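You operate a simulated robot arm through the tools that you are given. There is no shell and no other tool.

The job below is to be done with a simulated robot arm. You get a single attempt, and the scene is never put back.

## Task
Take the black lens on the sample bench top and put it away on the optics bench top. Turn the grey knob of the black control box to 100. Put the yellow card on the low shelf of the pump cart. Pull the lower drawer of the grey console open. Do these in any order.
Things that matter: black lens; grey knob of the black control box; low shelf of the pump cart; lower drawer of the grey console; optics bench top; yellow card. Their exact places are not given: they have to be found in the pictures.

It is judged by the outcome, as a careful person would: the job done as asked, and still so three seconds after it is handed in. It fails if anything else is knocked over, pushed out of place, dropped, spilled or broken.

## Robot
A 6-joint arm with a two-finger gripper on a trunk, on a base that moves. Base frame: it is fixed to the floor where the robot stands at the start and does not move with it; the origin is under the middle of the robot, x ahead of it, y to its left, z up. Readings come in m, rad, newtons and seconds.
With the tool pointing down near the work surface it reaches from about 0.36 to 0.86 m from the robot's upright axis, wherever it stands. Its first joint turns from -2.897 to 2.897 rad. Places, roughly: black lens [2.25, 0, 1]; grey knob of the black control box [2.3, 2.2, 1.1]; low shelf of the pump cart [4, 4.1, 0.3]; lower drawer of the grey console [3.7, 3.5, 0.5]; optics bench top [-0.4, 0.7, 0.8]; yellow card [5.25, 5.5, 0.75]. Payload 2.45 kg.
The TCP is the grasp point between the finger pads, 0.02 m short of the fingertips. In the tool frame z runs along the fingers and y along their closing line. The gripper opens to 0.14 m; its body begins 0.168 m behind the TCP.
Orientation is that of the tool frame in the base frame, as a unit quaternion [w, x, y, z]. With the fingers straight down and closing along the base's y, the tool's x points along the base's -x, its y along +y and its z along -z.

## Interface
- The arm moves only by the tool jog_arm. Its arguments are lists of equal length, an entry for each row: "slide": the shift along the tool's x, y, z in cm, a list of three; "turn": the turn, a rotation vector about the tool's x, y, z in rad, a list of three; "fingers": the finger opening in cm, from 0 to 14. In form: {"slide": [[dx, dy, dz], ...], "turn": [[ax, ay, az], ...], "fingers": [fingers, ...]}. A call has 1 to 20 rows; each row is the pose to reach, as a shift and turn from the pose commanded when the call began, along the tool's axes at that moment. Rows are played at 5 a second. More than 0.05 m and 0.15 rad between two rows, or a gripper value outside its range, and nothing of the call is played. Where a pose cannot be reached the arm comes as near as it can. A force on the tool above 40 N (or 10 N above the force at the start of the call, whichever is more), or a blocked arm, ends the call early, and 0.2 s more pass. The fingers move at their own pace (about 0.045 m/s each) and stop on an object; they squeeze with about 22 N. The grip force told is the motor's: it shows also when the fingers shut on nothing. Time passes only in rows, and 0.2 s behind the last, so rows that repeat a pose let the fingers close. The reply holds the time, the measured pose of the TCP, the force on the tool along the base axes, the opening and the grip force, in the units named above and with some noise, with the torque about the TCP (base axes, N m) and any sound that the robot's microphone picked up.
- Cameras (640 x 400 px; columns grow to the right, rows downward): "scene" is now at [0.0158, 0.0857, 1.8249]; the picture's right is [-1.00, -0.10, 0.00], its down [-0.09, 0.93, -0.36] and it looks along [0.04, -0.36, -0.93] (base axes); focal length 214 px, centre (320, 200). "wrist" rides on the gripper at [0.078, 0.011, -0.209] in the tool frame; the picture's right is [-0.14, 0.99, 0.00], its down [-0.92, -0.13, -0.37] and it looks along [-0.37, -0.05, 0.93] (tool axes); focal length 280 px, centre (320, 200).
- grab_frame(camera): a new picture of that camera. No time passes.
- raise_lower(by): moves the trunk up (or, below 0, down) by that many m; the arm and the scene camera ride with it, the base frame stays. It gives what a move gives, with no picture.
- base_move(legs): drives the robot by 1 to 6 legs, each [ahead, left, turn to the left] in m, m and rad, along the robot's own axes; the way and the turn of a leg run together, so that a leg with both is an arc; at most 1.5 m and 3.142 rad a leg. The arm and the cameras ride along, it lands a little off, and it stops where it bumps. It gives what a move gives.
- head_to(pan, tilt): turns the head with the scene camera to pan (to the left, within 2.496 rad either way) and tilt (down, from -0.506 to 1.204), counted from straight ahead of the robot. It gives what a move gives.
- point_at(camera, pixels): for up to 12 pixels [column, row] of the newest picture of that camera ("zoom" is the newest enlarged one), the place [x, y, z] in the base frame of the surface seen there, good to about 0.003 m. No time passes.
- enlarge(camera, box): a new picture of the part [left, top, right, bottom] of that camera's present view, enlarged. No time passes.
- finish_job(): hands the job in; it is judged then, once.

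Unless the task says otherwise, let go and move clear before handing in.

The tools are called after ">>>" by a JSON object that holds its "op" and its "data". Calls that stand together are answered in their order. jog_arm: Moves the arm, as the interface text tells. Its arguments: {"type":"object","properties":{"slide":{"type":"array"},"turn":{"type":"array"},"fingers":{"type":"array"}},"required":["slide","turn","fingers"]} The other tools are called the same way: raise_lower (by) moves the trunk up or down; base_move (legs) drives the base; head_to (pan, tilt) turns the head that bears the scene camera; grab_frame (camera) takes a picture; point_at (camera, pixels) gives the place of the surface under pixels of a picture; enlarge (camera, box) takes an enlarged picture of a part of a camera's view; finish_job () hands the job in.

At the start:

```text
t: 0.0
tcp_pos: [0.4905, 0.0516, 1.1336]
tcp_rot: [0.0, 0.001, 1.0, 0.0]
force: [0.4, 0.1, -0.5]
moment: [0.0, 0.01, 0.01]
gripper_width: 0.1403
grasp_force: 0.2
trunk travel left (down, up): [-0.1, 0.13]
robot x, y, heading: [0.0003, 0.0031, -0.001]
head pan, tilt (commanded): [-1.473, 1.201]
```

scene: 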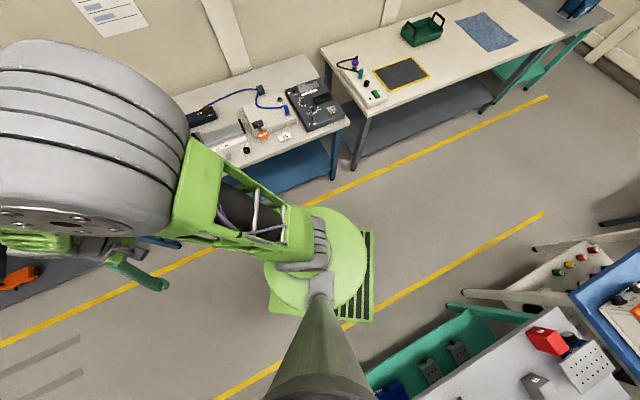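
wrist: 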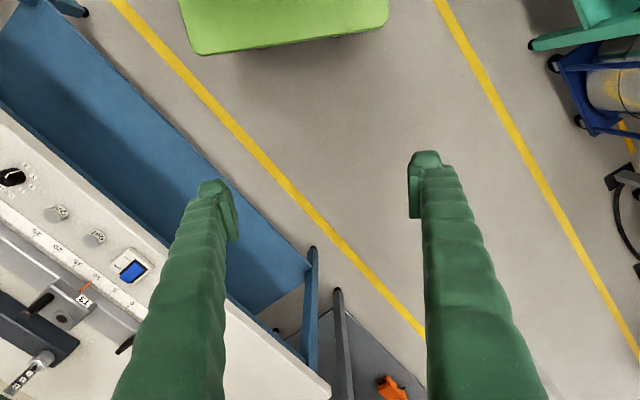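

The scene picture looks down to the robot's right, with benches on that side; I don't see the targets clearly yet. I'll turn the head ahead to survey the room.

>>> {"op": "head_to", "data": {"pan": 0, "tilt": 0.5}}

>>> {"op": "grab_frame", "data": {"camera": "scene"}}

```text
t: 1.6
tcp_pos: [0.4902, 0.0518, 1.1338]
tcp_rot: [-0.001, 0.0, 1.0, 0.0]
force: [-0.4, 1.0, 0.5]
moment: [-0.02, 0.01, 0.01]
gripper_width: 0.1401
grasp_force: 0.0
trunk travel left (down, up): [-0.1, 0.13]
robot x, y, heading: [0.0011, -0.0004, -0.001]
head pan, tilt (commanded): [0.0, 0.499]
```

```text
taken
```

scene: 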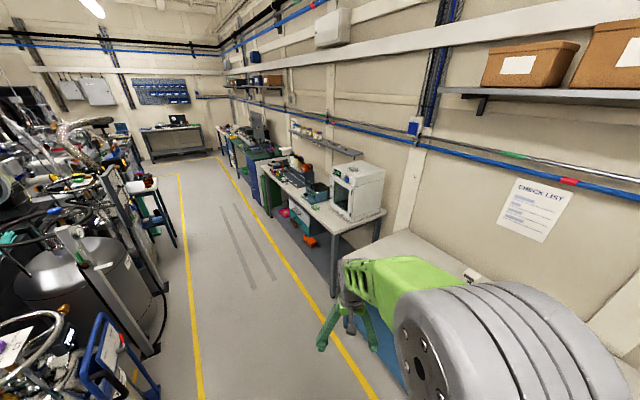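

The view ahead shows a lane running off to the upper left (vanishing near (190,150)), benches along the wall at right. I'll enlarge pieces and get some depth points.

>>> {"op": "enlarge", "data": {"camera": "scene", "box": [200, 100, 400, 260]}}

>>> {"op": "point_at", "data": {"camera": "scene", "pixels": [[295, 185], [355, 190], [270, 160], [180, 120], [150, 200], [200, 300], [310, 160], [330, 260], [160, 170], [100, 250], [240, 240], [380, 210]]}}

>>> {"op": "enlarge", "data": {"camera": "scene", "box": [0, 80, 200, 240]}}

```text
2.50 times, centred on (300, 180) of scene
```

zoom: 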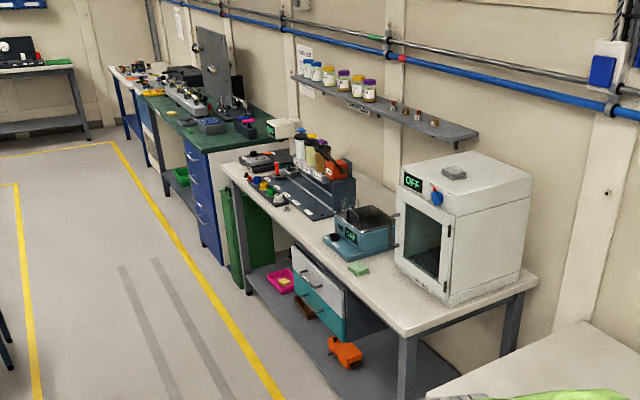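

```text
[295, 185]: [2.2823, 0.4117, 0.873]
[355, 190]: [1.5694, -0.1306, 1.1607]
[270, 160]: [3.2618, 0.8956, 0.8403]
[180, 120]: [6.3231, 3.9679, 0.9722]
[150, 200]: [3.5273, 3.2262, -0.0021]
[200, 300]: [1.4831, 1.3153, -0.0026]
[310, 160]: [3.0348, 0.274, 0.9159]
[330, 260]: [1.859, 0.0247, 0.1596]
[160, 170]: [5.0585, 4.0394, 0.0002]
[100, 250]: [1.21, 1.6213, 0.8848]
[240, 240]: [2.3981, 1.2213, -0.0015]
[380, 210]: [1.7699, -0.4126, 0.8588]
```

```text
2.50 times, centred on (100, 160) of scene
```

zoom: 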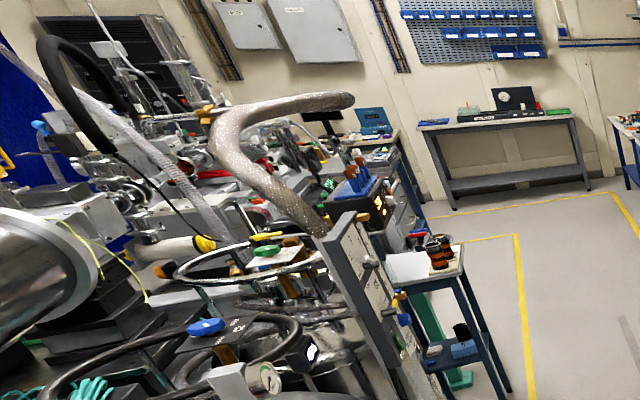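

The bench with the white cabinet around (2.0, 0.1) seems to be the sample bench. I'll zoom in more on it and on other regions.

>>> {"op": "enlarge", "data": {"camera": "scene", "box": [250, 140, 350, 202]}}

>>> {"op": "enlarge", "data": {"camera": "scene", "box": [110, 150, 190, 250]}}

>>> {"op": "head_to", "data": {"pan": 0.8, "tilt": 0.3}}

>>> {"op": "grab_frame", "data": {"camera": "scene"}}

>>> {"op": "head_to", "data": {"pan": 1.7, "tilt": 0.6}}

>>> {"op": "grab_frame", "data": {"camera": "scene"}}

>>> {"op": "head_to", "data": {"pan": 2.49, "tilt": 0.6}}

>>> {"op": "grab_frame", "data": {"camera": "scene"}}

>>> {"op": "head_to", "data": {"pan": -1.4, "tilt": 0.6}}

>>> {"op": "grab_frame", "data": {"camera": "scene"}}

>>> {"op": "head_to", "data": {"pan": -2.4, "tilt": 0.6}}

>>> {"op": "grab_frame", "data": {"camera": "scene"}}

```text
6.40 times, centred on (300, 171) of scene
```

zoom: 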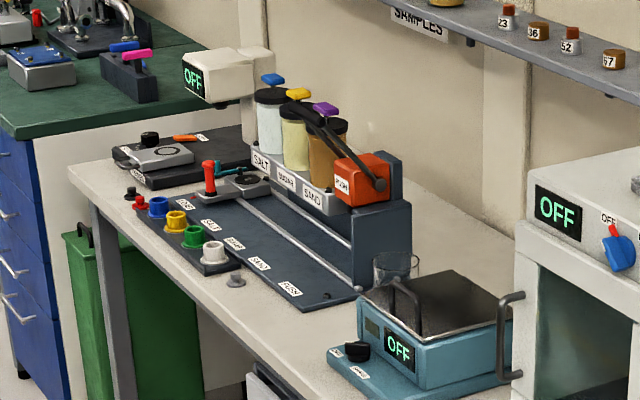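

```text
4.00 times, centred on (150, 200) of scene
```

zoom: 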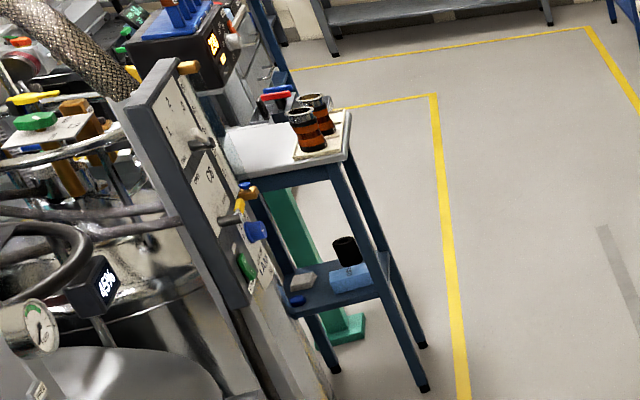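

```text
t: 2.7
tcp_pos: [0.4904, 0.05, 1.1336]
tcp_rot: [0.001, 0.0, 1.0, 0.0]
force: [0.8, -0.4, -0.4]
moment: [-0.03, 0.0, 0.0]
gripper_width: 0.1401
grasp_force: 0.0
trunk travel left (down, up): [-0.1, 0.13]
robot x, y, heading: [-0.0023, -0.0003, -0.004]
head pan, tilt (commanded): [0.799, 0.3]
```

```text
taken
```

scene: 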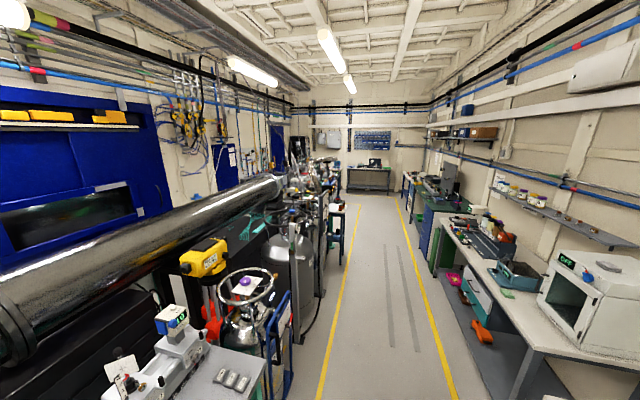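

```text
t: 3.9
tcp_pos: [0.4909, 0.0519, 1.1328]
tcp_rot: [-0.001, 0.001, 1.0, 0.0]
force: [-0.6, 0.4, -0.5]
moment: [0.02, 0.03, 0.04]
gripper_width: 0.14
grasp_force: 0.0
trunk travel left (down, up): [-0.1, 0.13]
robot x, y, heading: [0.0007, -0.0016, 0.002]
head pan, tilt (commanded): [1.7, 0.6]
```

```text
taken
```

scene: 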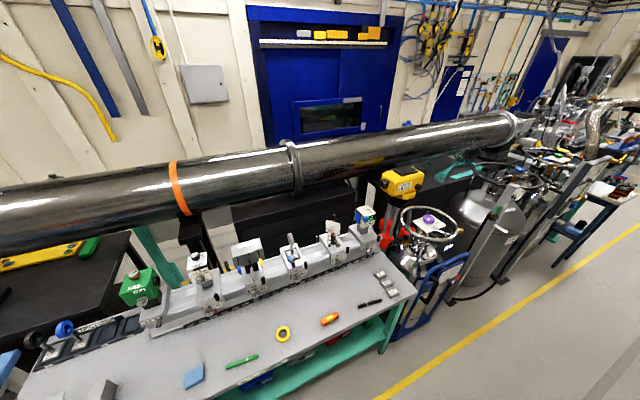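

```text
t: 5.0
tcp_pos: [0.4904, 0.0511, 1.1332]
tcp_rot: [0.0, 0.0, 1.0, -0.001]
force: [0.5, -0.7, -0.2]
moment: [-0.01, 0.01, 0.03]
gripper_width: 0.1399
grasp_force: 0.1
trunk travel left (down, up): [-0.1, 0.13]
robot x, y, heading: [-0.0006, -0.0027, -0.008]
head pan, tilt (commanded): [2.491, 0.6]
```

```text
taken
```

scene: 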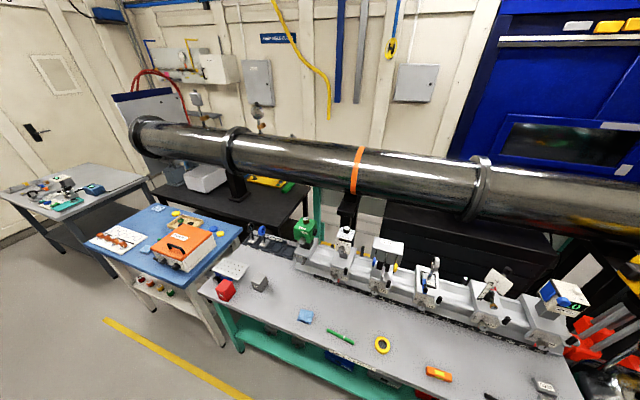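

```text
t: 8.2
tcp_pos: [0.49, 0.0524, 1.1338]
tcp_rot: [0.0, 0.0, 1.0, 0.0]
force: [-0.3, -0.7, 0.3]
moment: [-0.03, 0.02, 0.0]
gripper_width: 0.1399
grasp_force: 0.1
trunk travel left (down, up): [-0.1, 0.13]
robot x, y, heading: [0.0017, -0.0016, -0.001]
head pan, tilt (commanded): [-1.4, 0.6]
```

```text
taken
```

scene: 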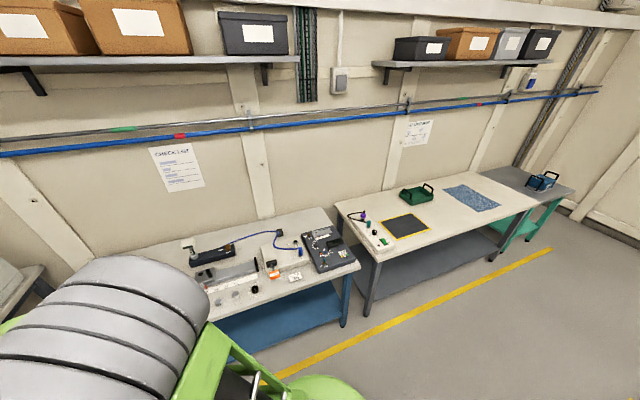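

```text
t: 9.5
tcp_pos: [0.4897, 0.0518, 1.1338]
tcp_rot: [0.0, 0.001, 1.0, 0.0]
force: [0.5, -0.1, -0.6]
moment: [-0.01, -0.04, -0.01]
gripper_width: 0.1402
grasp_force: 0.0
trunk travel left (down, up): [-0.1, 0.13]
robot x, y, heading: [0.0031, 0.001, 0.003]
head pan, tilt (commanded): [-2.4, 0.6]
```

```text
taken
```

scene: 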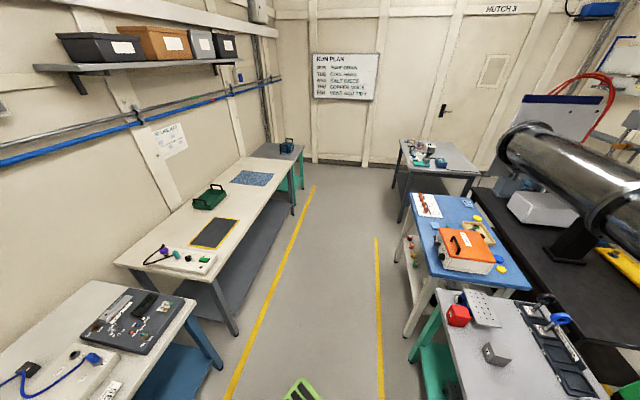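

The optics bench is at the robot's left (laser rail bench with green pen and yellow ring); the lane runs at roughly 0.7 rad left of heading. I'll look along the lane and measure floor lines and obstacles.

>>> {"op": "head_to", "data": {"pan": 0.75, "tilt": 0.45}}

>>> {"op": "grab_frame", "data": {"camera": "scene"}}

```text
t: 12.2
tcp_pos: [0.4901, 0.051, 1.1334]
tcp_rot: [-0.001, 0.0, 1.0, 0.0]
force: [0.0, 0.4, -0.2]
moment: [0.0, 0.0, 0.0]
gripper_width: 0.1401
grasp_force: 0.1
trunk travel left (down, up): [-0.1, 0.13]
robot x, y, heading: [0.0004, -0.0007, -0.001]
head pan, tilt (commanded): [0.75, 0.45]
```

```text
taken
```

scene: 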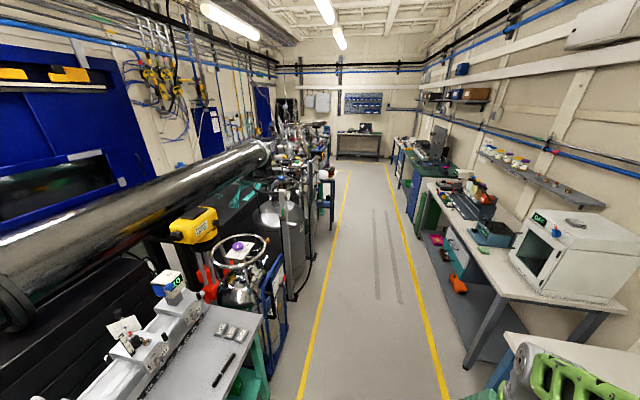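

>>> {"op": "point_at", "data": {"camera": "scene", "pixels": [[320, 300], [340, 210], [348, 172], [428, 310], [405, 230], [388, 175], [300, 395], [448, 395], [240, 320], [280, 340], [325, 180], [335, 195]]}}

>>> {"op": "enlarge", "data": {"camera": "scene", "box": [200, 100, 360, 200]}}

>>> {"op": "enlarge", "data": {"camera": "scene", "box": [200, 180, 360, 280]}}

```text
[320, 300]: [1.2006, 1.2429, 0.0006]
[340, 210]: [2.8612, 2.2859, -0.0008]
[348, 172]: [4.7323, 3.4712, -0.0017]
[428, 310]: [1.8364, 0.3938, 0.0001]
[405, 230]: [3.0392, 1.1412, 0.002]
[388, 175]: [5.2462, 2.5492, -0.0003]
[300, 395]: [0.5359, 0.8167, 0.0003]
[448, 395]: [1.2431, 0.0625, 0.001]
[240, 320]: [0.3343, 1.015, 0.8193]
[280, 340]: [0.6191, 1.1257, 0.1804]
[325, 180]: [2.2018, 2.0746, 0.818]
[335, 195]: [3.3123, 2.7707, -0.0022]
```

```text
4.00 times, centred on (280, 150) of scene
```

zoom: 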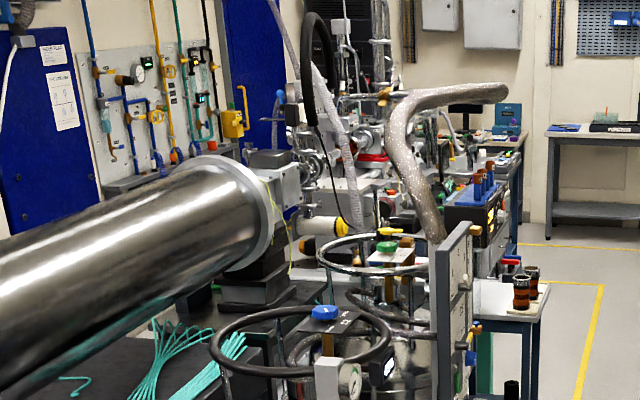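

```text
4.00 times, centred on (280, 230) of scene
```

zoom: 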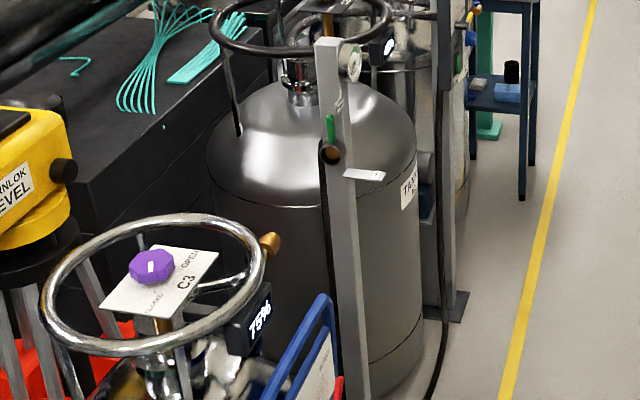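

Lane lines: left at lateral ≈ +0.41, right at ≈ -0.61 about a direction of ~0.56 rad. I'll turn to the lane direction and drive alongside the sample bench.

>>> {"op": "base_move", "data": {"legs": [[0, 0, 0.56], [1.3, 0, 0]]}}

>>> {"op": "head_to", "data": {"pan": -1.0, "tilt": 0.7}}

>>> {"op": "grab_frame", "data": {"camera": "scene"}}

```text
t: 20.4
tcp_pos: [1.5098, 1.0092, 1.1334]
tcp_rot: [0.0, -0.272, 0.962, 0.0]
force: [0.7, 0.3, -0.4]
moment: [-0.03, -0.02, -0.01]
gripper_width: 0.14
grasp_force: 0.0
trunk travel left (down, up): [-0.1, 0.13]
robot x, y, heading: [1.1166, 0.7064, 0.552]
head pan, tilt (commanded): [0.75, 0.45]
```

```text
t: 22.2
tcp_pos: [1.5098, 1.0086, 1.1333]
tcp_rot: [0.001, -0.273, 0.962, 0.0]
force: [0.0, 0.7, 0.3]
moment: [-0.02, 0.05, 0.03]
gripper_width: 0.14
grasp_force: 0.0
trunk travel left (down, up): [-0.1, 0.13]
robot x, y, heading: [1.1204, 0.7087, 0.545]
head pan, tilt (commanded): [-1.0, 0.7]
```

```text
taken
```

scene: 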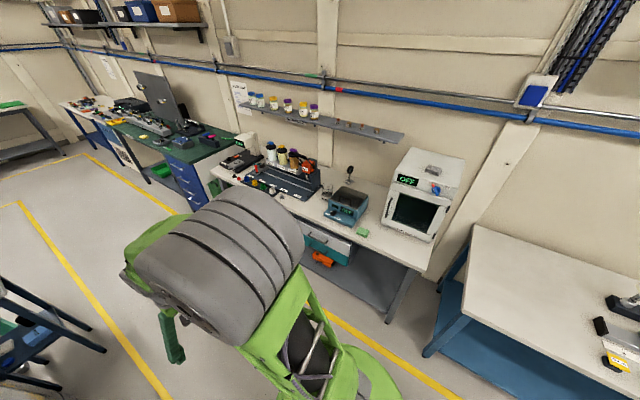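

A small black round object on a stand shows at about (350,172) behind the blue device. I'll enlarge there.

>>> {"op": "enlarge", "data": {"camera": "scene", "box": [310, 150, 390, 250]}}

>>> {"op": "point_at", "data": {"camera": "scene", "pixels": [[350, 169], [350, 177], [349, 182], [362, 232], [380, 240], [310, 208], [410, 270], [346, 200]]}}

>>> {"op": "enlarge", "data": {"camera": "scene", "box": [200, 130, 330, 211]}}

```text
4.00 times, centred on (350, 200) of scene
```

zoom: 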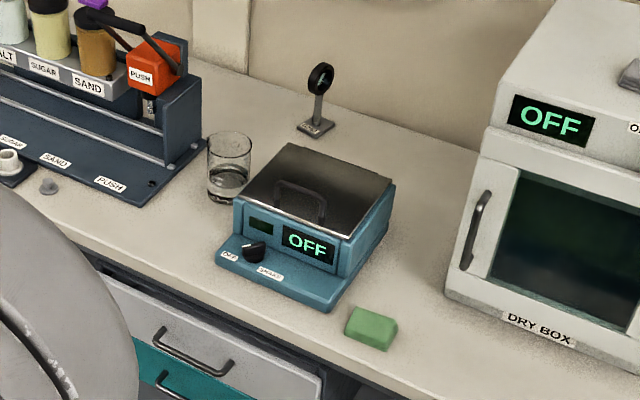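

```text
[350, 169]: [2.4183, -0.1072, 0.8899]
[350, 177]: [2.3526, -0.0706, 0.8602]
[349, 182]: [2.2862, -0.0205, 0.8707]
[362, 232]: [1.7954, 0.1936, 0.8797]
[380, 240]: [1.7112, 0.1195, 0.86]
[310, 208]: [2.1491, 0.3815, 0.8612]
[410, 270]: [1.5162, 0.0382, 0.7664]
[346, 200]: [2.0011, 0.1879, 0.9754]
```

```text
4.92 times, centred on (265, 170) of scene
```

zoom: 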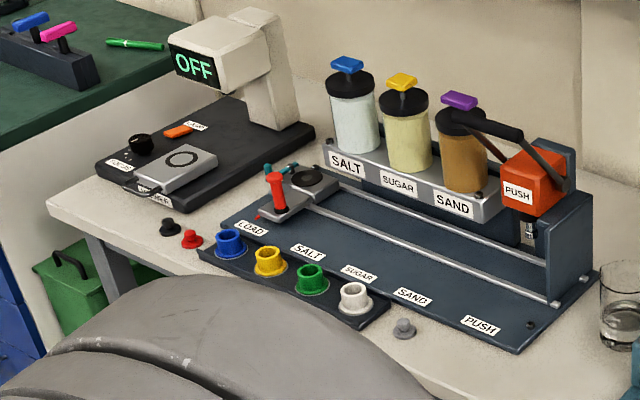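

The black lens is a ring on a post with a base at zoom (316,110), behind the blue device next to a beaker. I'll zoom tighter and measure it.

>>> {"op": "enlarge", "data": {"camera": "scene", "box": [334, 158, 366, 190]}}

```text
12.50 times, centred on (350, 174) of scene
```

zoom: 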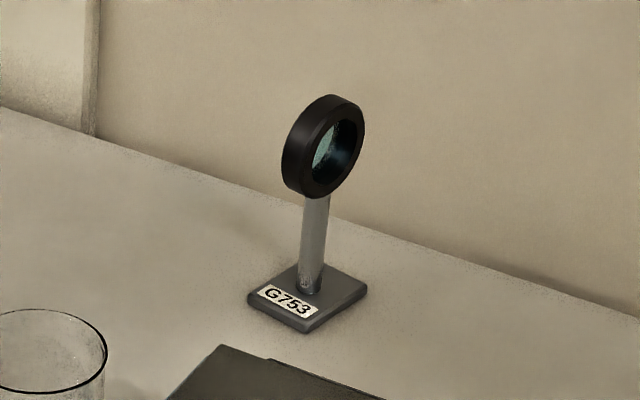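

>>> {"op": "point_at", "data": {"camera": "zoom", "pixels": [[295, 150], [338, 107], [313, 183], [350, 110], [313, 230], [310, 270], [260, 300], [308, 325], [360, 300], [302, 270], [285, 296], [330, 150]]}}

```text
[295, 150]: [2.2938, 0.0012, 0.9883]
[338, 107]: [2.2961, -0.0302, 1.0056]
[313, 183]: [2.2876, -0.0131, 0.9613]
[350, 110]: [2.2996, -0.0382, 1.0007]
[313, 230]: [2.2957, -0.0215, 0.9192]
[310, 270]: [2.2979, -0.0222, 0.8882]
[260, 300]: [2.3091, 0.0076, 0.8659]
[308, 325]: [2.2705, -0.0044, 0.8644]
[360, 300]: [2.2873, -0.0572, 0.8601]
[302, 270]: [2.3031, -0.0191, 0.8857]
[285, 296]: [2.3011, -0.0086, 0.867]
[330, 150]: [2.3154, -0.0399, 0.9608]
```

The lens post is at about [2.298,-0.022], ring centre z≈0.98. I'll measure the shelf above it and the surrounding items to see how much clearance a top-down grasp has.

>>> {"op": "point_at", "data": {"camera": "scene", "pixels": [[400, 140], [385, 135], [330, 121], [280, 112], [340, 150], [360, 192], [335, 205], [330, 188], [327, 188], [400, 160], [440, 195], [300, 170]]}}

>>> {"op": "enlarge", "data": {"camera": "scene", "box": [300, 90, 420, 190]}}

```text
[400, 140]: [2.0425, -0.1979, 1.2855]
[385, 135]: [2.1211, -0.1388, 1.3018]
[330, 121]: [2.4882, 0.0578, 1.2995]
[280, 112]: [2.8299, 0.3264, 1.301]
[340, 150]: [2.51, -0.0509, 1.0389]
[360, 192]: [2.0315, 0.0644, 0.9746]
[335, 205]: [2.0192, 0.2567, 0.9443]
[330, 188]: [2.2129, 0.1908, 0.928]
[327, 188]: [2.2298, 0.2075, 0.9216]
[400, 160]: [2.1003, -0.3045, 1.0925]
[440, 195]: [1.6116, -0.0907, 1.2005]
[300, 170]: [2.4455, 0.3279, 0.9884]
```

```text
4.00 times, centred on (360, 140) of scene
```

zoom: 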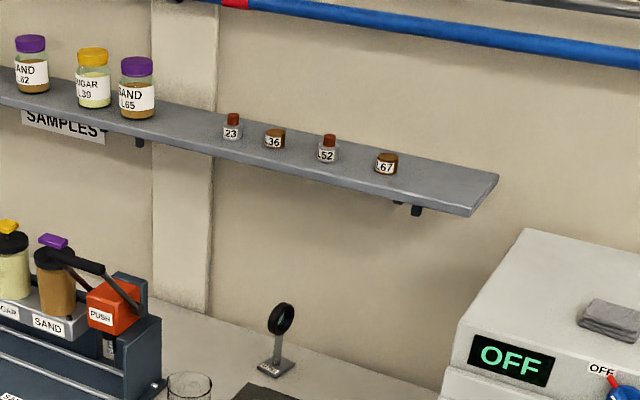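

The shelf front edge sits right above the lens (n≈-1.24, z≈1.28), so I'll need a ~45° tilted grasp of the post from the lane side. I'll drive to face the bench, keeping base clearance from the bench edge (n≈-0.775).

>>> {"op": "base_move", "data": {"legs": [[0.7, 0, 0], [0, 0, -1.57]]}}

>>> {"op": "head_to", "data": {"pan": 0, "tilt": 0.9}}

>>> {"op": "grab_frame", "data": {"camera": "scene"}}

>>> {"op": "grab_frame", "data": {"camera": "wrist"}}

```text
t: 29.9
tcp_pos: [2.0269, 0.6865, 1.1338]
tcp_rot: [0.0, 0.489, 0.872, 0.0]
force: [0.3, 0.2, -0.3]
moment: [0.01, -0.01, -0.01]
gripper_width: 0.14
grasp_force: 0.1
trunk travel left (down, up): [-0.1, 0.13]
robot x, y, heading: [1.7251, 1.0796, -1.022]
head pan, tilt (commanded): [-1.0, 0.7]
```

```text
t: 31.2
tcp_pos: [2.0272, 0.6869, 1.1346]
tcp_rot: [-0.001, 0.49, 0.872, 0.0]
force: [0.0, 0.3, 0.9]
moment: [-0.02, 0.03, 0.01]
gripper_width: 0.1401
grasp_force: 0.2
trunk travel left (down, up): [-0.1, 0.13]
robot x, y, heading: [1.725, 1.0752, -1.021]
head pan, tilt (commanded): [0.0, 0.901]
```

```text
taken
```

scene: 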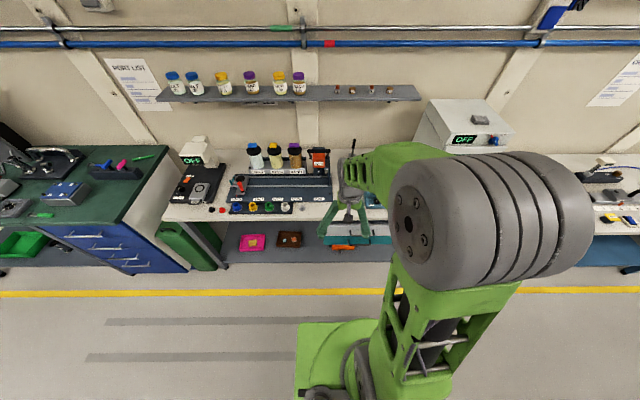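

```text
taken
```

wrist: 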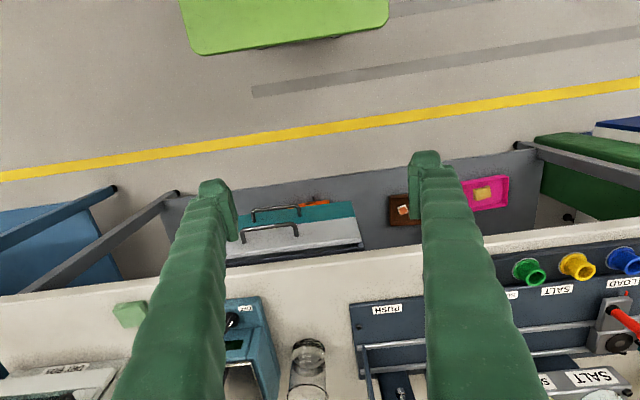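

I face the bench now; the base's green front plate is visible at scene (345,330) and the wrist image top. I'll measure base extents, bench front edge, and legs.

>>> {"op": "point_at", "data": {"camera": "wrist", "pixels": [[200, 45], [290, 45], [385, 20], [185, 10], [300, 250], [310, 262], [100, 300], [280, 195], [530, 150], [110, 190], [175, 195], [330, 380]]}}

>>> {"op": "point_at", "data": {"camera": "scene", "pixels": [[302, 327], [370, 325], [300, 390], [353, 145], [349, 165], [345, 190], [330, 215], [240, 215], [340, 100], [415, 100]]}}

```text
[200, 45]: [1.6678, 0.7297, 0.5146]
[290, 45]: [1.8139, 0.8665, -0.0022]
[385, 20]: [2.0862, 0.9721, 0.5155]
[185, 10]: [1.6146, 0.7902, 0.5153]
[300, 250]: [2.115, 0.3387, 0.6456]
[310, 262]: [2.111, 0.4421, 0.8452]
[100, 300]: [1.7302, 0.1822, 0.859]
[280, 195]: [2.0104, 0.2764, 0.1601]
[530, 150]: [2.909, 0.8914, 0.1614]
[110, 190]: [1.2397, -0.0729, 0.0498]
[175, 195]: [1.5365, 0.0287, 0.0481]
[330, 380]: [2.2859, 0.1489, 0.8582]
```

```text
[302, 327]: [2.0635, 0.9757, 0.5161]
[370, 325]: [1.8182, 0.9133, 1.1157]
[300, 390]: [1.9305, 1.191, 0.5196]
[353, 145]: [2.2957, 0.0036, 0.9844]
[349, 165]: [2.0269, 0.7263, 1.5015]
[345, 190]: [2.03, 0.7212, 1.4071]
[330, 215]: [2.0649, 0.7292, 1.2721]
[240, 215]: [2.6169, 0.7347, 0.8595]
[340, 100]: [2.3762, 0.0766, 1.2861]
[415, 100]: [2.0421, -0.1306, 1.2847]
```

Base half-length is ~0.28 m, the bench edge is 0.74 m ahead, and the lens is 1.235 m ahead, 0.08 right. I'll advance 0.38 m and shift left 0.1 m so the approach direction (perpendicular to ring axis) is about radial.

>>> {"op": "base_move", "data": {"legs": [[0, 0.1, 0], [0.38, 0, 0]]}}

>>> {"op": "grab_frame", "data": {"camera": "scene"}}

>>> {"op": "grab_frame", "data": {"camera": "wrist"}}

```text
t: 34.7
tcp_pos: [2.3057, 0.4091, 1.1332]
tcp_rot: [0.0, 0.493, 0.87, 0.0]
force: [0.3, -0.8, 0.5]
moment: [0.05, 0.0, 0.0]
gripper_width: 0.1401
grasp_force: 0.0
trunk travel left (down, up): [-0.1, 0.13]
robot x, y, heading: [2.0077, 0.8024, -1.037]
head pan, tilt (commanded): [0.0, 0.901]
```

```text
taken
```

scene: 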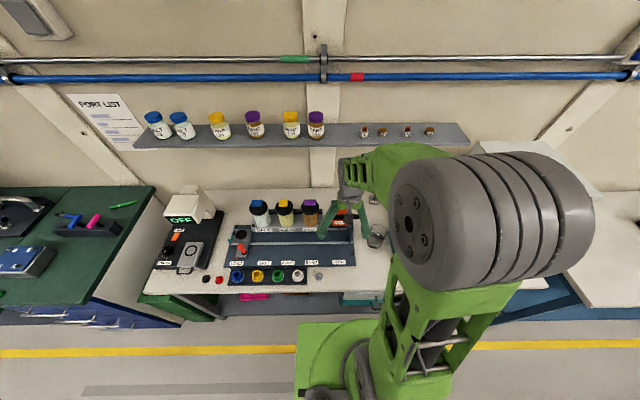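

```text
taken
```

wrist: 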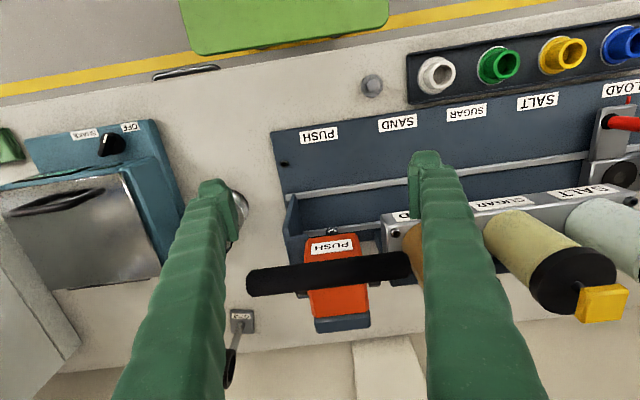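

The gripper is now over the bench; the lens base is at wrist (241,320) and its ring at (231,370). I'll measure the obstacles near it (beaker, orange push block, black lever, device lid).

>>> {"op": "point_at", "data": {"camera": "wrist", "pixels": [[241, 318], [232, 322], [252, 330], [236, 345], [240, 205], [330, 275], [260, 280], [340, 322], [293, 215], [160, 280], [100, 235], [400, 265]]}}

>>> {"op": "enlarge", "data": {"camera": "wrist", "box": [180, 280, 290, 400]}}

```text
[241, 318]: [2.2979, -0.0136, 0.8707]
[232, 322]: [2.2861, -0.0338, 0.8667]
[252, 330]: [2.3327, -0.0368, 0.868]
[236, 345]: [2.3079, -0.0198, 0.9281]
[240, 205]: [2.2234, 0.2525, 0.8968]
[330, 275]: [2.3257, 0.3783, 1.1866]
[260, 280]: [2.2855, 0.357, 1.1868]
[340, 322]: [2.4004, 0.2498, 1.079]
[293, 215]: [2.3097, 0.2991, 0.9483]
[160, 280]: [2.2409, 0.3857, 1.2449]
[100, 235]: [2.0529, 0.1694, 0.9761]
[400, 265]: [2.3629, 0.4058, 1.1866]
```

```text
3.33 times, centred on (235, 340) of wrist
```

zoom: 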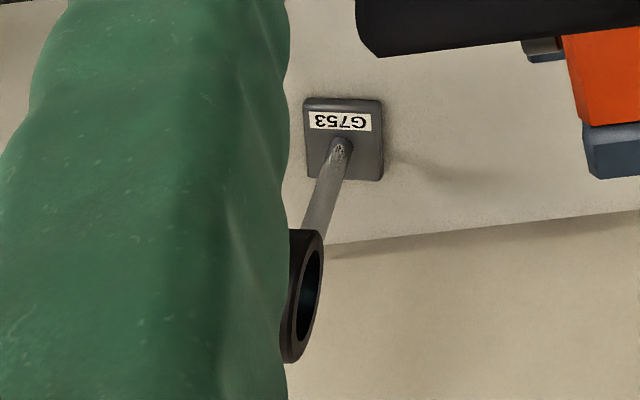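

Important: the black press lever handle (wrist (330,275)) is at z≈1.187, right by my fingers (TCP z 1.133), with no contact force so far. I'll go straight up with the trunk to clear it before anything else.

>>> {"op": "raise_lower", "data": {"by": 0.13}}

>>> {"op": "grab_frame", "data": {"camera": "wrist"}}

>>> {"op": "grab_frame", "data": {"camera": "scene"}}

```text
t: 36.3
tcp_pos: [2.3062, 0.4097, 1.2634]
tcp_rot: [0.0, 0.494, 0.869, 0.0]
force: [0.3, -0.4, -0.3]
moment: [0.05, -0.01, 0.0]
gripper_width: 0.14
grasp_force: 0.1
trunk travel left (down, up): [-0.23, 0.0]
robot x, y, heading: [2.0095, 0.8054, -1.038]
head pan, tilt (commanded): [0.0, 0.901]
```

```text
taken
```

wrist: 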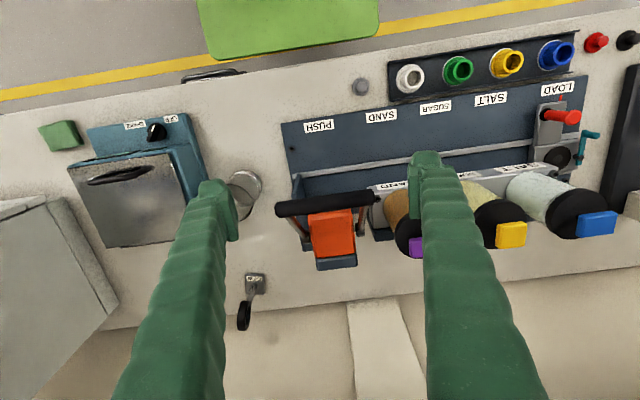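

```text
taken
```

scene: 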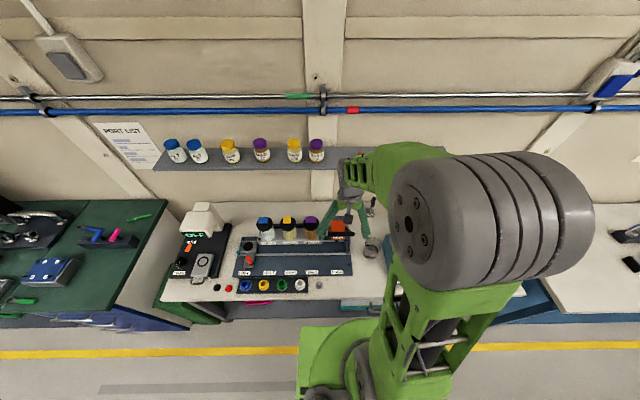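

Clear of the lever now, which looks undisturbed. I'll re-measure the lever, bottles, lens and the shelf from here.

>>> {"op": "point_at", "data": {"camera": "wrist", "pixels": [[285, 208], [370, 196], [335, 235], [337, 262], [255, 282], [247, 296], [244, 318], [250, 276], [240, 185], [408, 245], [510, 235], [160, 200]]}}

>>> {"op": "enlarge", "data": {"camera": "wrist", "box": [210, 250, 290, 350]}}

```text
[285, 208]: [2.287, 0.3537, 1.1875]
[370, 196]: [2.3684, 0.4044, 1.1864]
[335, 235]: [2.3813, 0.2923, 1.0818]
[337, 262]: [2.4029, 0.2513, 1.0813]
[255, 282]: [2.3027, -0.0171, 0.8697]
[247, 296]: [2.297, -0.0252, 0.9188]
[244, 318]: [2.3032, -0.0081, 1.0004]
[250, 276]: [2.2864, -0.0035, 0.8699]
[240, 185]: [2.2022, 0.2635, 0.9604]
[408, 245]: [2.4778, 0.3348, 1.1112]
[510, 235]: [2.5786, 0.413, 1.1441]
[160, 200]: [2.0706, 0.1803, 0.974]
```

```text
4.00 times, centred on (250, 300) of wrist
```

zoom: 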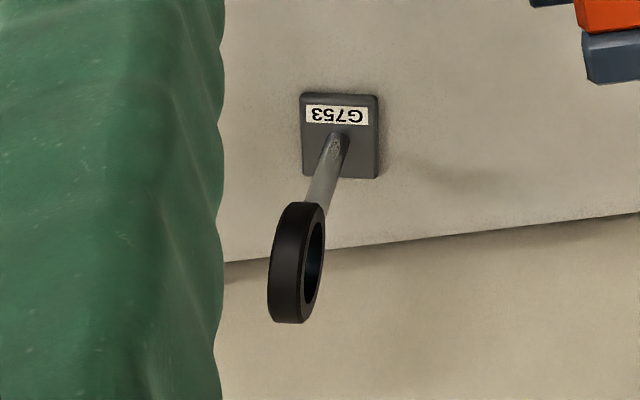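

I'll measure the lens base corners, post, and ring precisely in this zoom to get its orientation.

>>> {"op": "point_at", "data": {"camera": "zoom", "pixels": [[306, 99], [374, 100], [374, 175], [308, 172], [340, 140], [332, 165], [318, 195], [290, 210], [275, 260], [295, 315], [315, 220], [298, 207]]}}

```text
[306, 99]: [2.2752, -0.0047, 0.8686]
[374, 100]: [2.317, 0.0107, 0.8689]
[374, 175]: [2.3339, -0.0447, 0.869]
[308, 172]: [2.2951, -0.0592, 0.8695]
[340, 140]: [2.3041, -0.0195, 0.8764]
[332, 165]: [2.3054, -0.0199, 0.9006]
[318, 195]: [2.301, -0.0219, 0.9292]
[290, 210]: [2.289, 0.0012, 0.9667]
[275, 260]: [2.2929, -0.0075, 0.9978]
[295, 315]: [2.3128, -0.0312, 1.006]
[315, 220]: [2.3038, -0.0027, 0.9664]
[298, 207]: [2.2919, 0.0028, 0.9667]
```

The base edges give the ring axis direction ≈(0.94,0.35) and post at ≈(2.303,-0.020), base top z 0.869. I'll stage the gripper off the lever side at about (2.225,0.19,1.17), yawing 0.18 so the fingers close along the ring axis.

>>> {"op": "jog_arm", "data": {"slide": [[-2.93, -3.63, 0], [-5.87, -7.26, 0], [-8.8, -10.89, 0], [-11.74, -14.52, 0], [-14.67, -18.15, 0], [-14.67, -18.15, 4.5], [-14.67, -18.15, 9.0]], "turn": [[0, 0, 0.036], [0, 0, 0.072], [0, 0, 0.108], [0, 0, 0.144], [0, 0, 0.18], [0, 0, 0.18], [0, 0, 0.18]], "fingers": [14, 14, 12, 10, 8, 8, 8]}}

>>> {"op": "grab_frame", "data": {"camera": "wrist"}}

>>> {"op": "grab_frame", "data": {"camera": "scene"}}

```text
t: 37.9
tcp_pos: [2.2207, 0.1896, 1.169]
tcp_rot: [0.0, 0.569, 0.822, 0.0]
force: [-0.1, 0.1, -0.4]
moment: [0.07, 0.0, -0.01]
gripper_width: 0.08
grasp_force: 0.0
trunk travel left (down, up): [-0.23, 0.0]
robot x, y, heading: [2.0082, 0.8035, -1.035]
head pan, tilt (commanded): [0.0, 0.901]
```

```text
taken
```

wrist: 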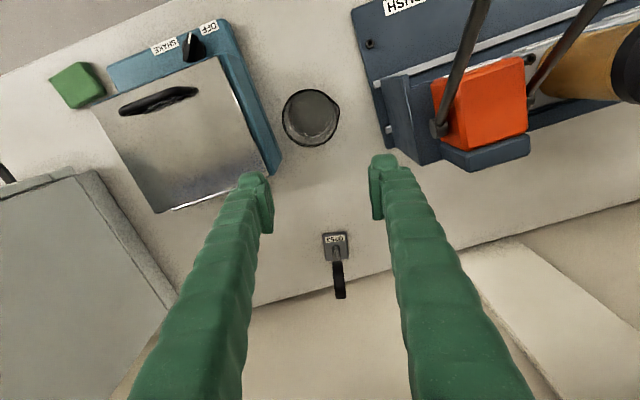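

```text
taken
```

scene: 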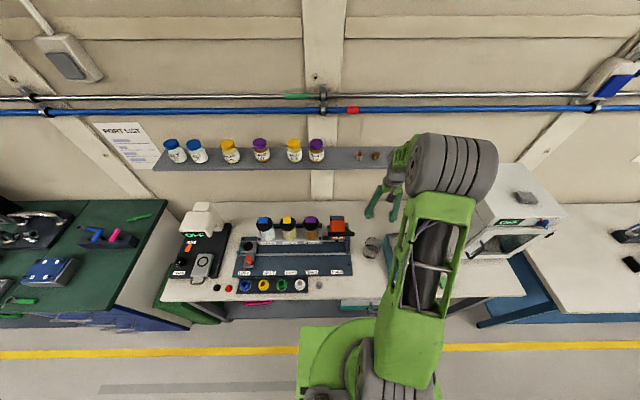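

The lens is at wrist (336,250), aligned in yaw. But the arm's big drum joint at scene (450,165) has moved toward the wall; I'll check its distance to the shelf and the dry box.

>>> {"op": "point_at", "data": {"camera": "scene", "pixels": [[450, 150], [420, 150], [480, 160], [410, 165], [400, 170], [440, 215], [380, 200], [395, 155], [500, 185], [370, 157], [430, 300], [375, 350]]}}

>>> {"op": "enlarge", "data": {"camera": "scene", "box": [340, 110, 520, 270]}}

```text
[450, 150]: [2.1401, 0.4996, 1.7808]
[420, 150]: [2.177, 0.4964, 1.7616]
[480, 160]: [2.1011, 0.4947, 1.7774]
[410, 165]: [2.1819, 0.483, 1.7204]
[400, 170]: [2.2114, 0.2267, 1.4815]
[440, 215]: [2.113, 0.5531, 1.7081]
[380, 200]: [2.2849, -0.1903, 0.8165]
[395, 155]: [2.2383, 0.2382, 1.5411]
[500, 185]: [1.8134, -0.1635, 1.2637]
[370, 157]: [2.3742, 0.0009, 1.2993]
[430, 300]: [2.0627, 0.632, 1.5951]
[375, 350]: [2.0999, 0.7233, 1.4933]
```

```text
2.50 times, centred on (430, 190) of scene
```

zoom: 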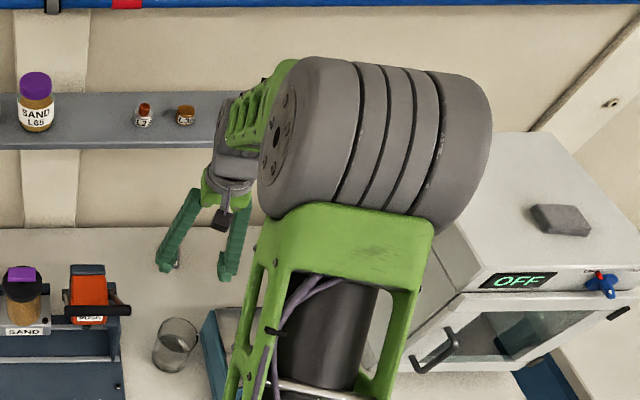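

The elbow drum is at z≈1.78 well clear. Now I tilt the tool 0.70 rad about its y so it points down-forward toward the lens.

>>> {"op": "jog_arm", "data": {"slide": [[0, 0, 0], [0, 0, 0], [0, 0, 0], [0, 0, 0], [0, 0, 0]], "turn": [[0, -0.14, 0], [0, -0.28, 0], [0, -0.42, 0], [0, -0.56, 0], [0, -0.698, 0]], "fingers": [8, 8, 8, 8, 8]}}

>>> {"op": "grab_frame", "data": {"camera": "wrist"}}

>>> {"op": "grab_frame", "data": {"camera": "scene"}}

```text
t: 39.1
tcp_pos: [2.2243, 0.1908, 1.1727]
tcp_rot: [0.282, 0.535, 0.772, -0.195]
force: [0.2, 0.0, -0.1]
moment: [0.0, -0.02, -0.01]
gripper_width: 0.0799
grasp_force: 0.1
out of reach, approached as far as the arm can: row 4
trunk travel left (down, up): [-0.23, 0.0]
robot x, y, heading: [2.0101, 0.807, -1.035]
head pan, tilt (commanded): [0.0, 0.901]
```

```text
taken
```

wrist: 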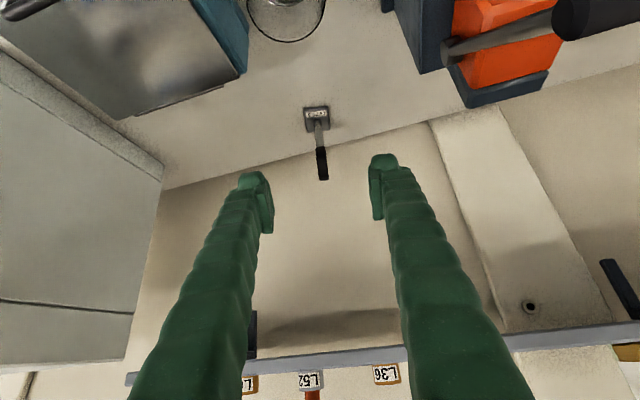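

```text
taken
```

scene: 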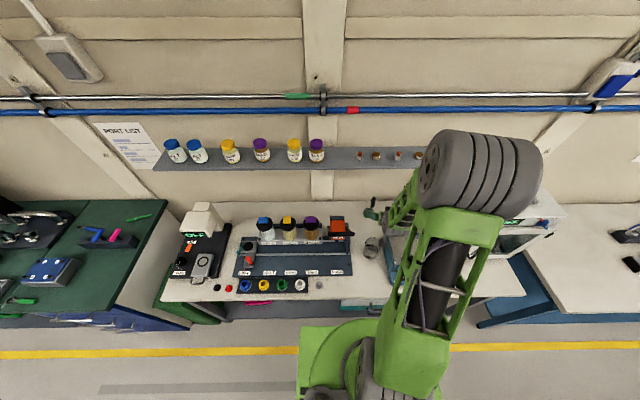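

Tilt reached (0.70 rad). The lens is at wrist (320,145) almost centred between the fingers; I'll re-measure post/base/ring from this view.

>>> {"op": "enlarge", "data": {"camera": "wrist", "box": [290, 95, 350, 195]}}

```text
4.00 times, centred on (320, 145) of wrist
```

zoom: 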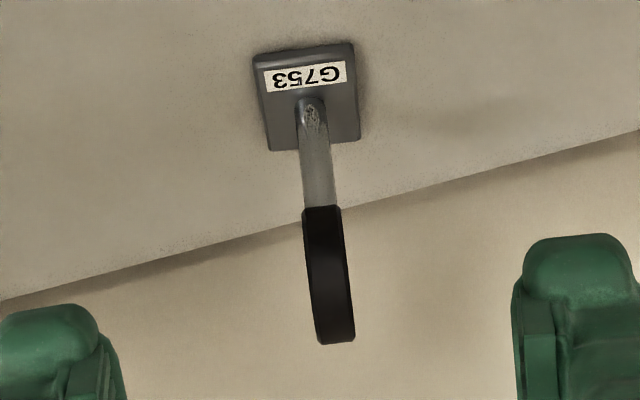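

>>> {"op": "point_at", "data": {"camera": "zoom", "pixels": [[312, 130], [315, 150], [318, 180], [322, 210], [325, 240], [330, 280], [335, 330], [262, 58], [350, 48], [357, 135], [308, 110], [310, 270]]}}

```text
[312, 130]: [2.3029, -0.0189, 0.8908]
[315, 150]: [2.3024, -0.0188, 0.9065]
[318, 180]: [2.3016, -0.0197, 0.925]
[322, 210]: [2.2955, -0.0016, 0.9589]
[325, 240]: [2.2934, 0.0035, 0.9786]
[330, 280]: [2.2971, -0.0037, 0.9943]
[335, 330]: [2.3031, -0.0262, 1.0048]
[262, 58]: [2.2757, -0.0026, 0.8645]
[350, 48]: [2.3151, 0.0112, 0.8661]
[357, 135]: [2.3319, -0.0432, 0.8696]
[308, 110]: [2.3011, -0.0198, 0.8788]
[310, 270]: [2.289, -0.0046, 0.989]
```

The post centre is at (2.304,-0.0225) and the tool axis points straight at it (needed shift ≈35 cm along tool z). I'll advance 28 cm first and check.

>>> {"op": "jog_arm", "data": {"slide": [[0, 0, 4.7], [0, 0, 9.4], [0, 0, 14.1], [-0.05, 0, 18.8], [-0.1, 0, 23.5], [-0.15, 0, 28]], "turn": [[0, 0, 0], [0, 0, 0], [0, 0, 0], [0, 0, 0], [0, 0, 0], [0, 0, 0]], "fingers": [8, 8, 7, 6, 6, 6]}}

>>> {"op": "grab_frame", "data": {"camera": "wrist"}}

>>> {"op": "grab_frame", "data": {"camera": "scene"}}

```text
t: 40.5
tcp_pos: [2.291, 0.0205, 0.9597]
tcp_rot: [0.281, 0.535, 0.772, -0.195]
force: [0.5, -0.2, -0.6]
moment: [0.02, 0.01, -0.03]
gripper_width: 0.0602
grasp_force: 0.1
trunk travel left (down, up): [-0.23, 0.0]
robot x, y, heading: [2.0077, 0.8053, -1.032]
head pan, tilt (commanded): [0.0, 0.901]
```

```text
taken
```

wrist: 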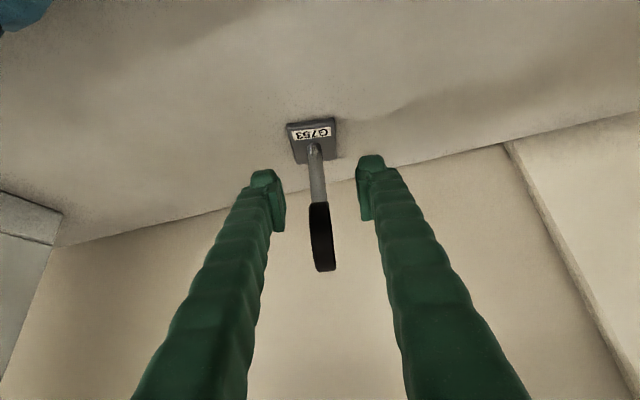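

```text
taken
```

scene: 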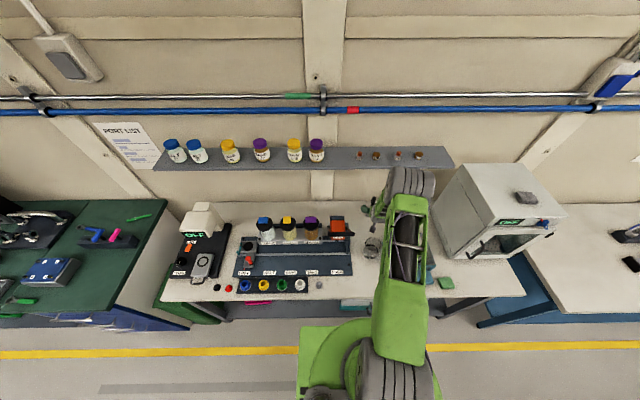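

The fingers straddle the lens cleanly. I'll check the elbow/forearm clearance to shelf, then advance the last 7 cm.

>>> {"op": "point_at", "data": {"camera": "scene", "pixels": [[410, 175], [400, 185], [425, 185], [385, 205], [405, 240]]}}

>>> {"op": "jog_arm", "data": {"slide": [[0.05, -0.2, 3.5], [0.05, -0.2, 7.0]], "turn": [[0, 0, 0], [0, 0, 0]], "fingers": [6, 6]}}

>>> {"op": "grab_frame", "data": {"camera": "wrist"}}

```text
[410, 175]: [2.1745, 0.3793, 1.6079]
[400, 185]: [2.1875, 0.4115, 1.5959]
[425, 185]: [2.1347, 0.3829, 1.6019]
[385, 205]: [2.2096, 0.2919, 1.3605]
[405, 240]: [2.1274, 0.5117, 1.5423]
```

```text
t: 41.1
tcp_pos: [2.3006, -0.0239, 0.9069]
tcp_rot: [0.282, 0.535, 0.772, -0.195]
force: [1.0, 0.1, 0.1]
moment: [0.0, 0.02, 0.0]
gripper_width: 0.0598
grasp_force: 0.0
trunk travel left (down, up): [-0.23, 0.0]
robot x, y, heading: [2.0082, 0.801, -1.033]
head pan, tilt (commanded): [0.0, 0.901]
```

```text
taken
```

wrist: 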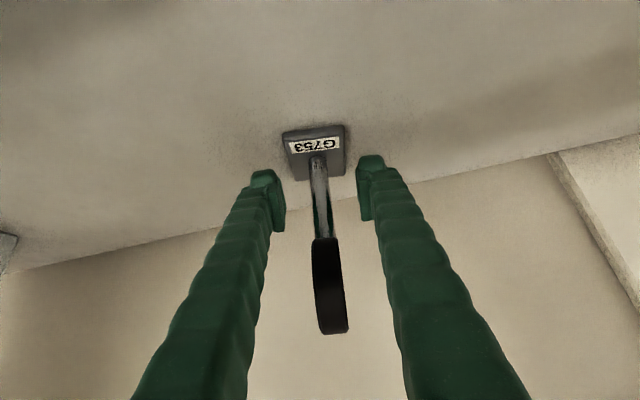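

The post sits midway between the pads at (321,200). Closing the fingers now.

>>> {"op": "jog_arm", "data": {"slide": [[0, 0, 0], [0, 0, 0], [0, 0, 0], [0, 0, 0], [0, 0, 0], [0, 0, 0]], "turn": [[0, 0, 0], [0, 0, 0], [0, 0, 0], [0, 0, 0], [0, 0, 0], [0, 0, 0]], "fingers": [3, 0, 0, 0, 0, 0]}}

>>> {"op": "grab_frame", "data": {"camera": "wrist"}}

```text
t: 42.5
tcp_pos: [2.301, -0.0233, 0.9071]
tcp_rot: [0.282, 0.534, 0.774, -0.194]
force: [0.1, 0.4, 0.0]
moment: [-0.03, -0.01, 0.0]
gripper_width: 0.0147
grasp_force: 22.5
trunk travel left (down, up): [-0.23, 0.0]
robot x, y, heading: [2.0063, 0.802, -1.032]
head pan, tilt (commanded): [0.0, 0.901]
```

```text
taken
```

wrist: 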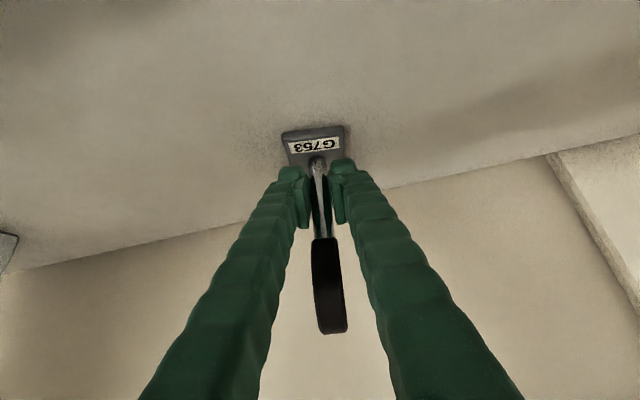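

Gripped at 1.5 cm width with 22.5 N. I'll lift a little straight up and check the hold.

>>> {"op": "jog_arm", "data": {"slide": [[-0.6, 0, -0.75], [-1.3, 0, -1.5], [-1.93, 0, -2.29], [-1.93, 0, -2.29]], "turn": [[0, 0, 0], [0, 0, 0], [0, 0, 0], [0, 0, 0]], "fingers": [0, 0, 0, 0]}}

>>> {"op": "grab_frame", "data": {"camera": "wrist"}}

```text
t: 43.5
tcp_pos: [2.3009, -0.0228, 0.9363]
tcp_rot: [0.281, 0.535, 0.772, -0.194]
force: [0.8, -0.7, -2.4]
moment: [0.04, -0.01, 0.0]
gripper_width: 0.0148
grasp_force: 22.1
trunk travel left (down, up): [-0.23, 0.0]
robot x, y, heading: [2.0088, 0.8012, -1.032]
head pan, tilt (commanded): [0.0, 0.901]
```

```text
taken
```

wrist: 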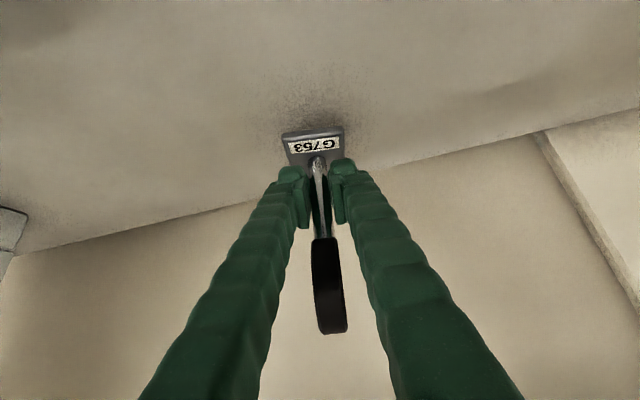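

Holding ~0.2 kg, lens undisturbed in the grip. Now retreat back along the tool axis.

>>> {"op": "jog_arm", "data": {"slide": [[0, 0, -4.5], [0, 0, -9], [0, 0, -13.5], [0, 0, -18], [0, 0, -22.5], [0, 0, -27], [0, 0, -31.5], [0, 0, -35]], "turn": [[0, 0, 0], [0, 0, 0], [0, 0, 0], [0, 0, 0], [0, 0, 0], [0, 0, 0], [0, 0, 0], [0, 0, 0]], "fingers": [0, 0, 0, 0, 0, 0, 0, 0]}}

>>> {"op": "grab_frame", "data": {"camera": "wrist"}}

>>> {"op": "grab_frame", "data": {"camera": "scene"}}

```text
t: 45.3
tcp_pos: [2.2222, 0.1901, 1.2042]
tcp_rot: [0.281, 0.535, 0.773, -0.195]
force: [-0.3, 0.4, -3.1]
moment: [-0.01, 0.0, -0.03]
gripper_width: 0.015
grasp_force: 21.8
trunk travel left (down, up): [-0.23, 0.0]
robot x, y, heading: [2.008, 0.8057, -1.032]
head pan, tilt (commanded): [0.0, 0.901]
```

```text
taken
```

wrist: 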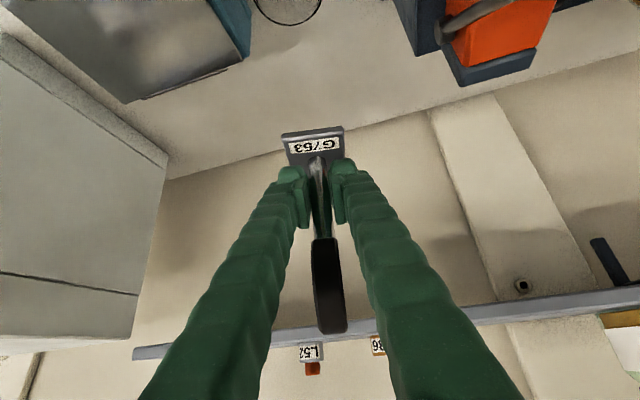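

```text
taken
```

scene: 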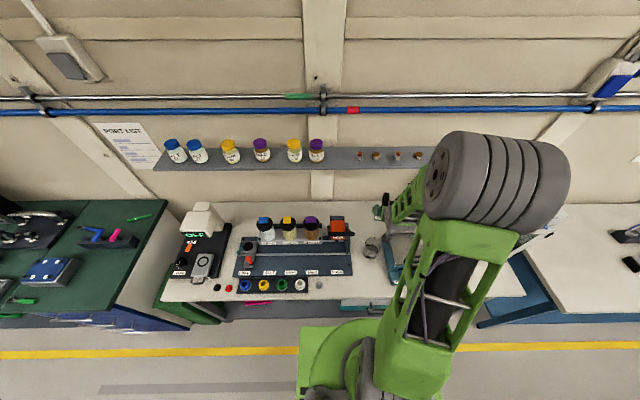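

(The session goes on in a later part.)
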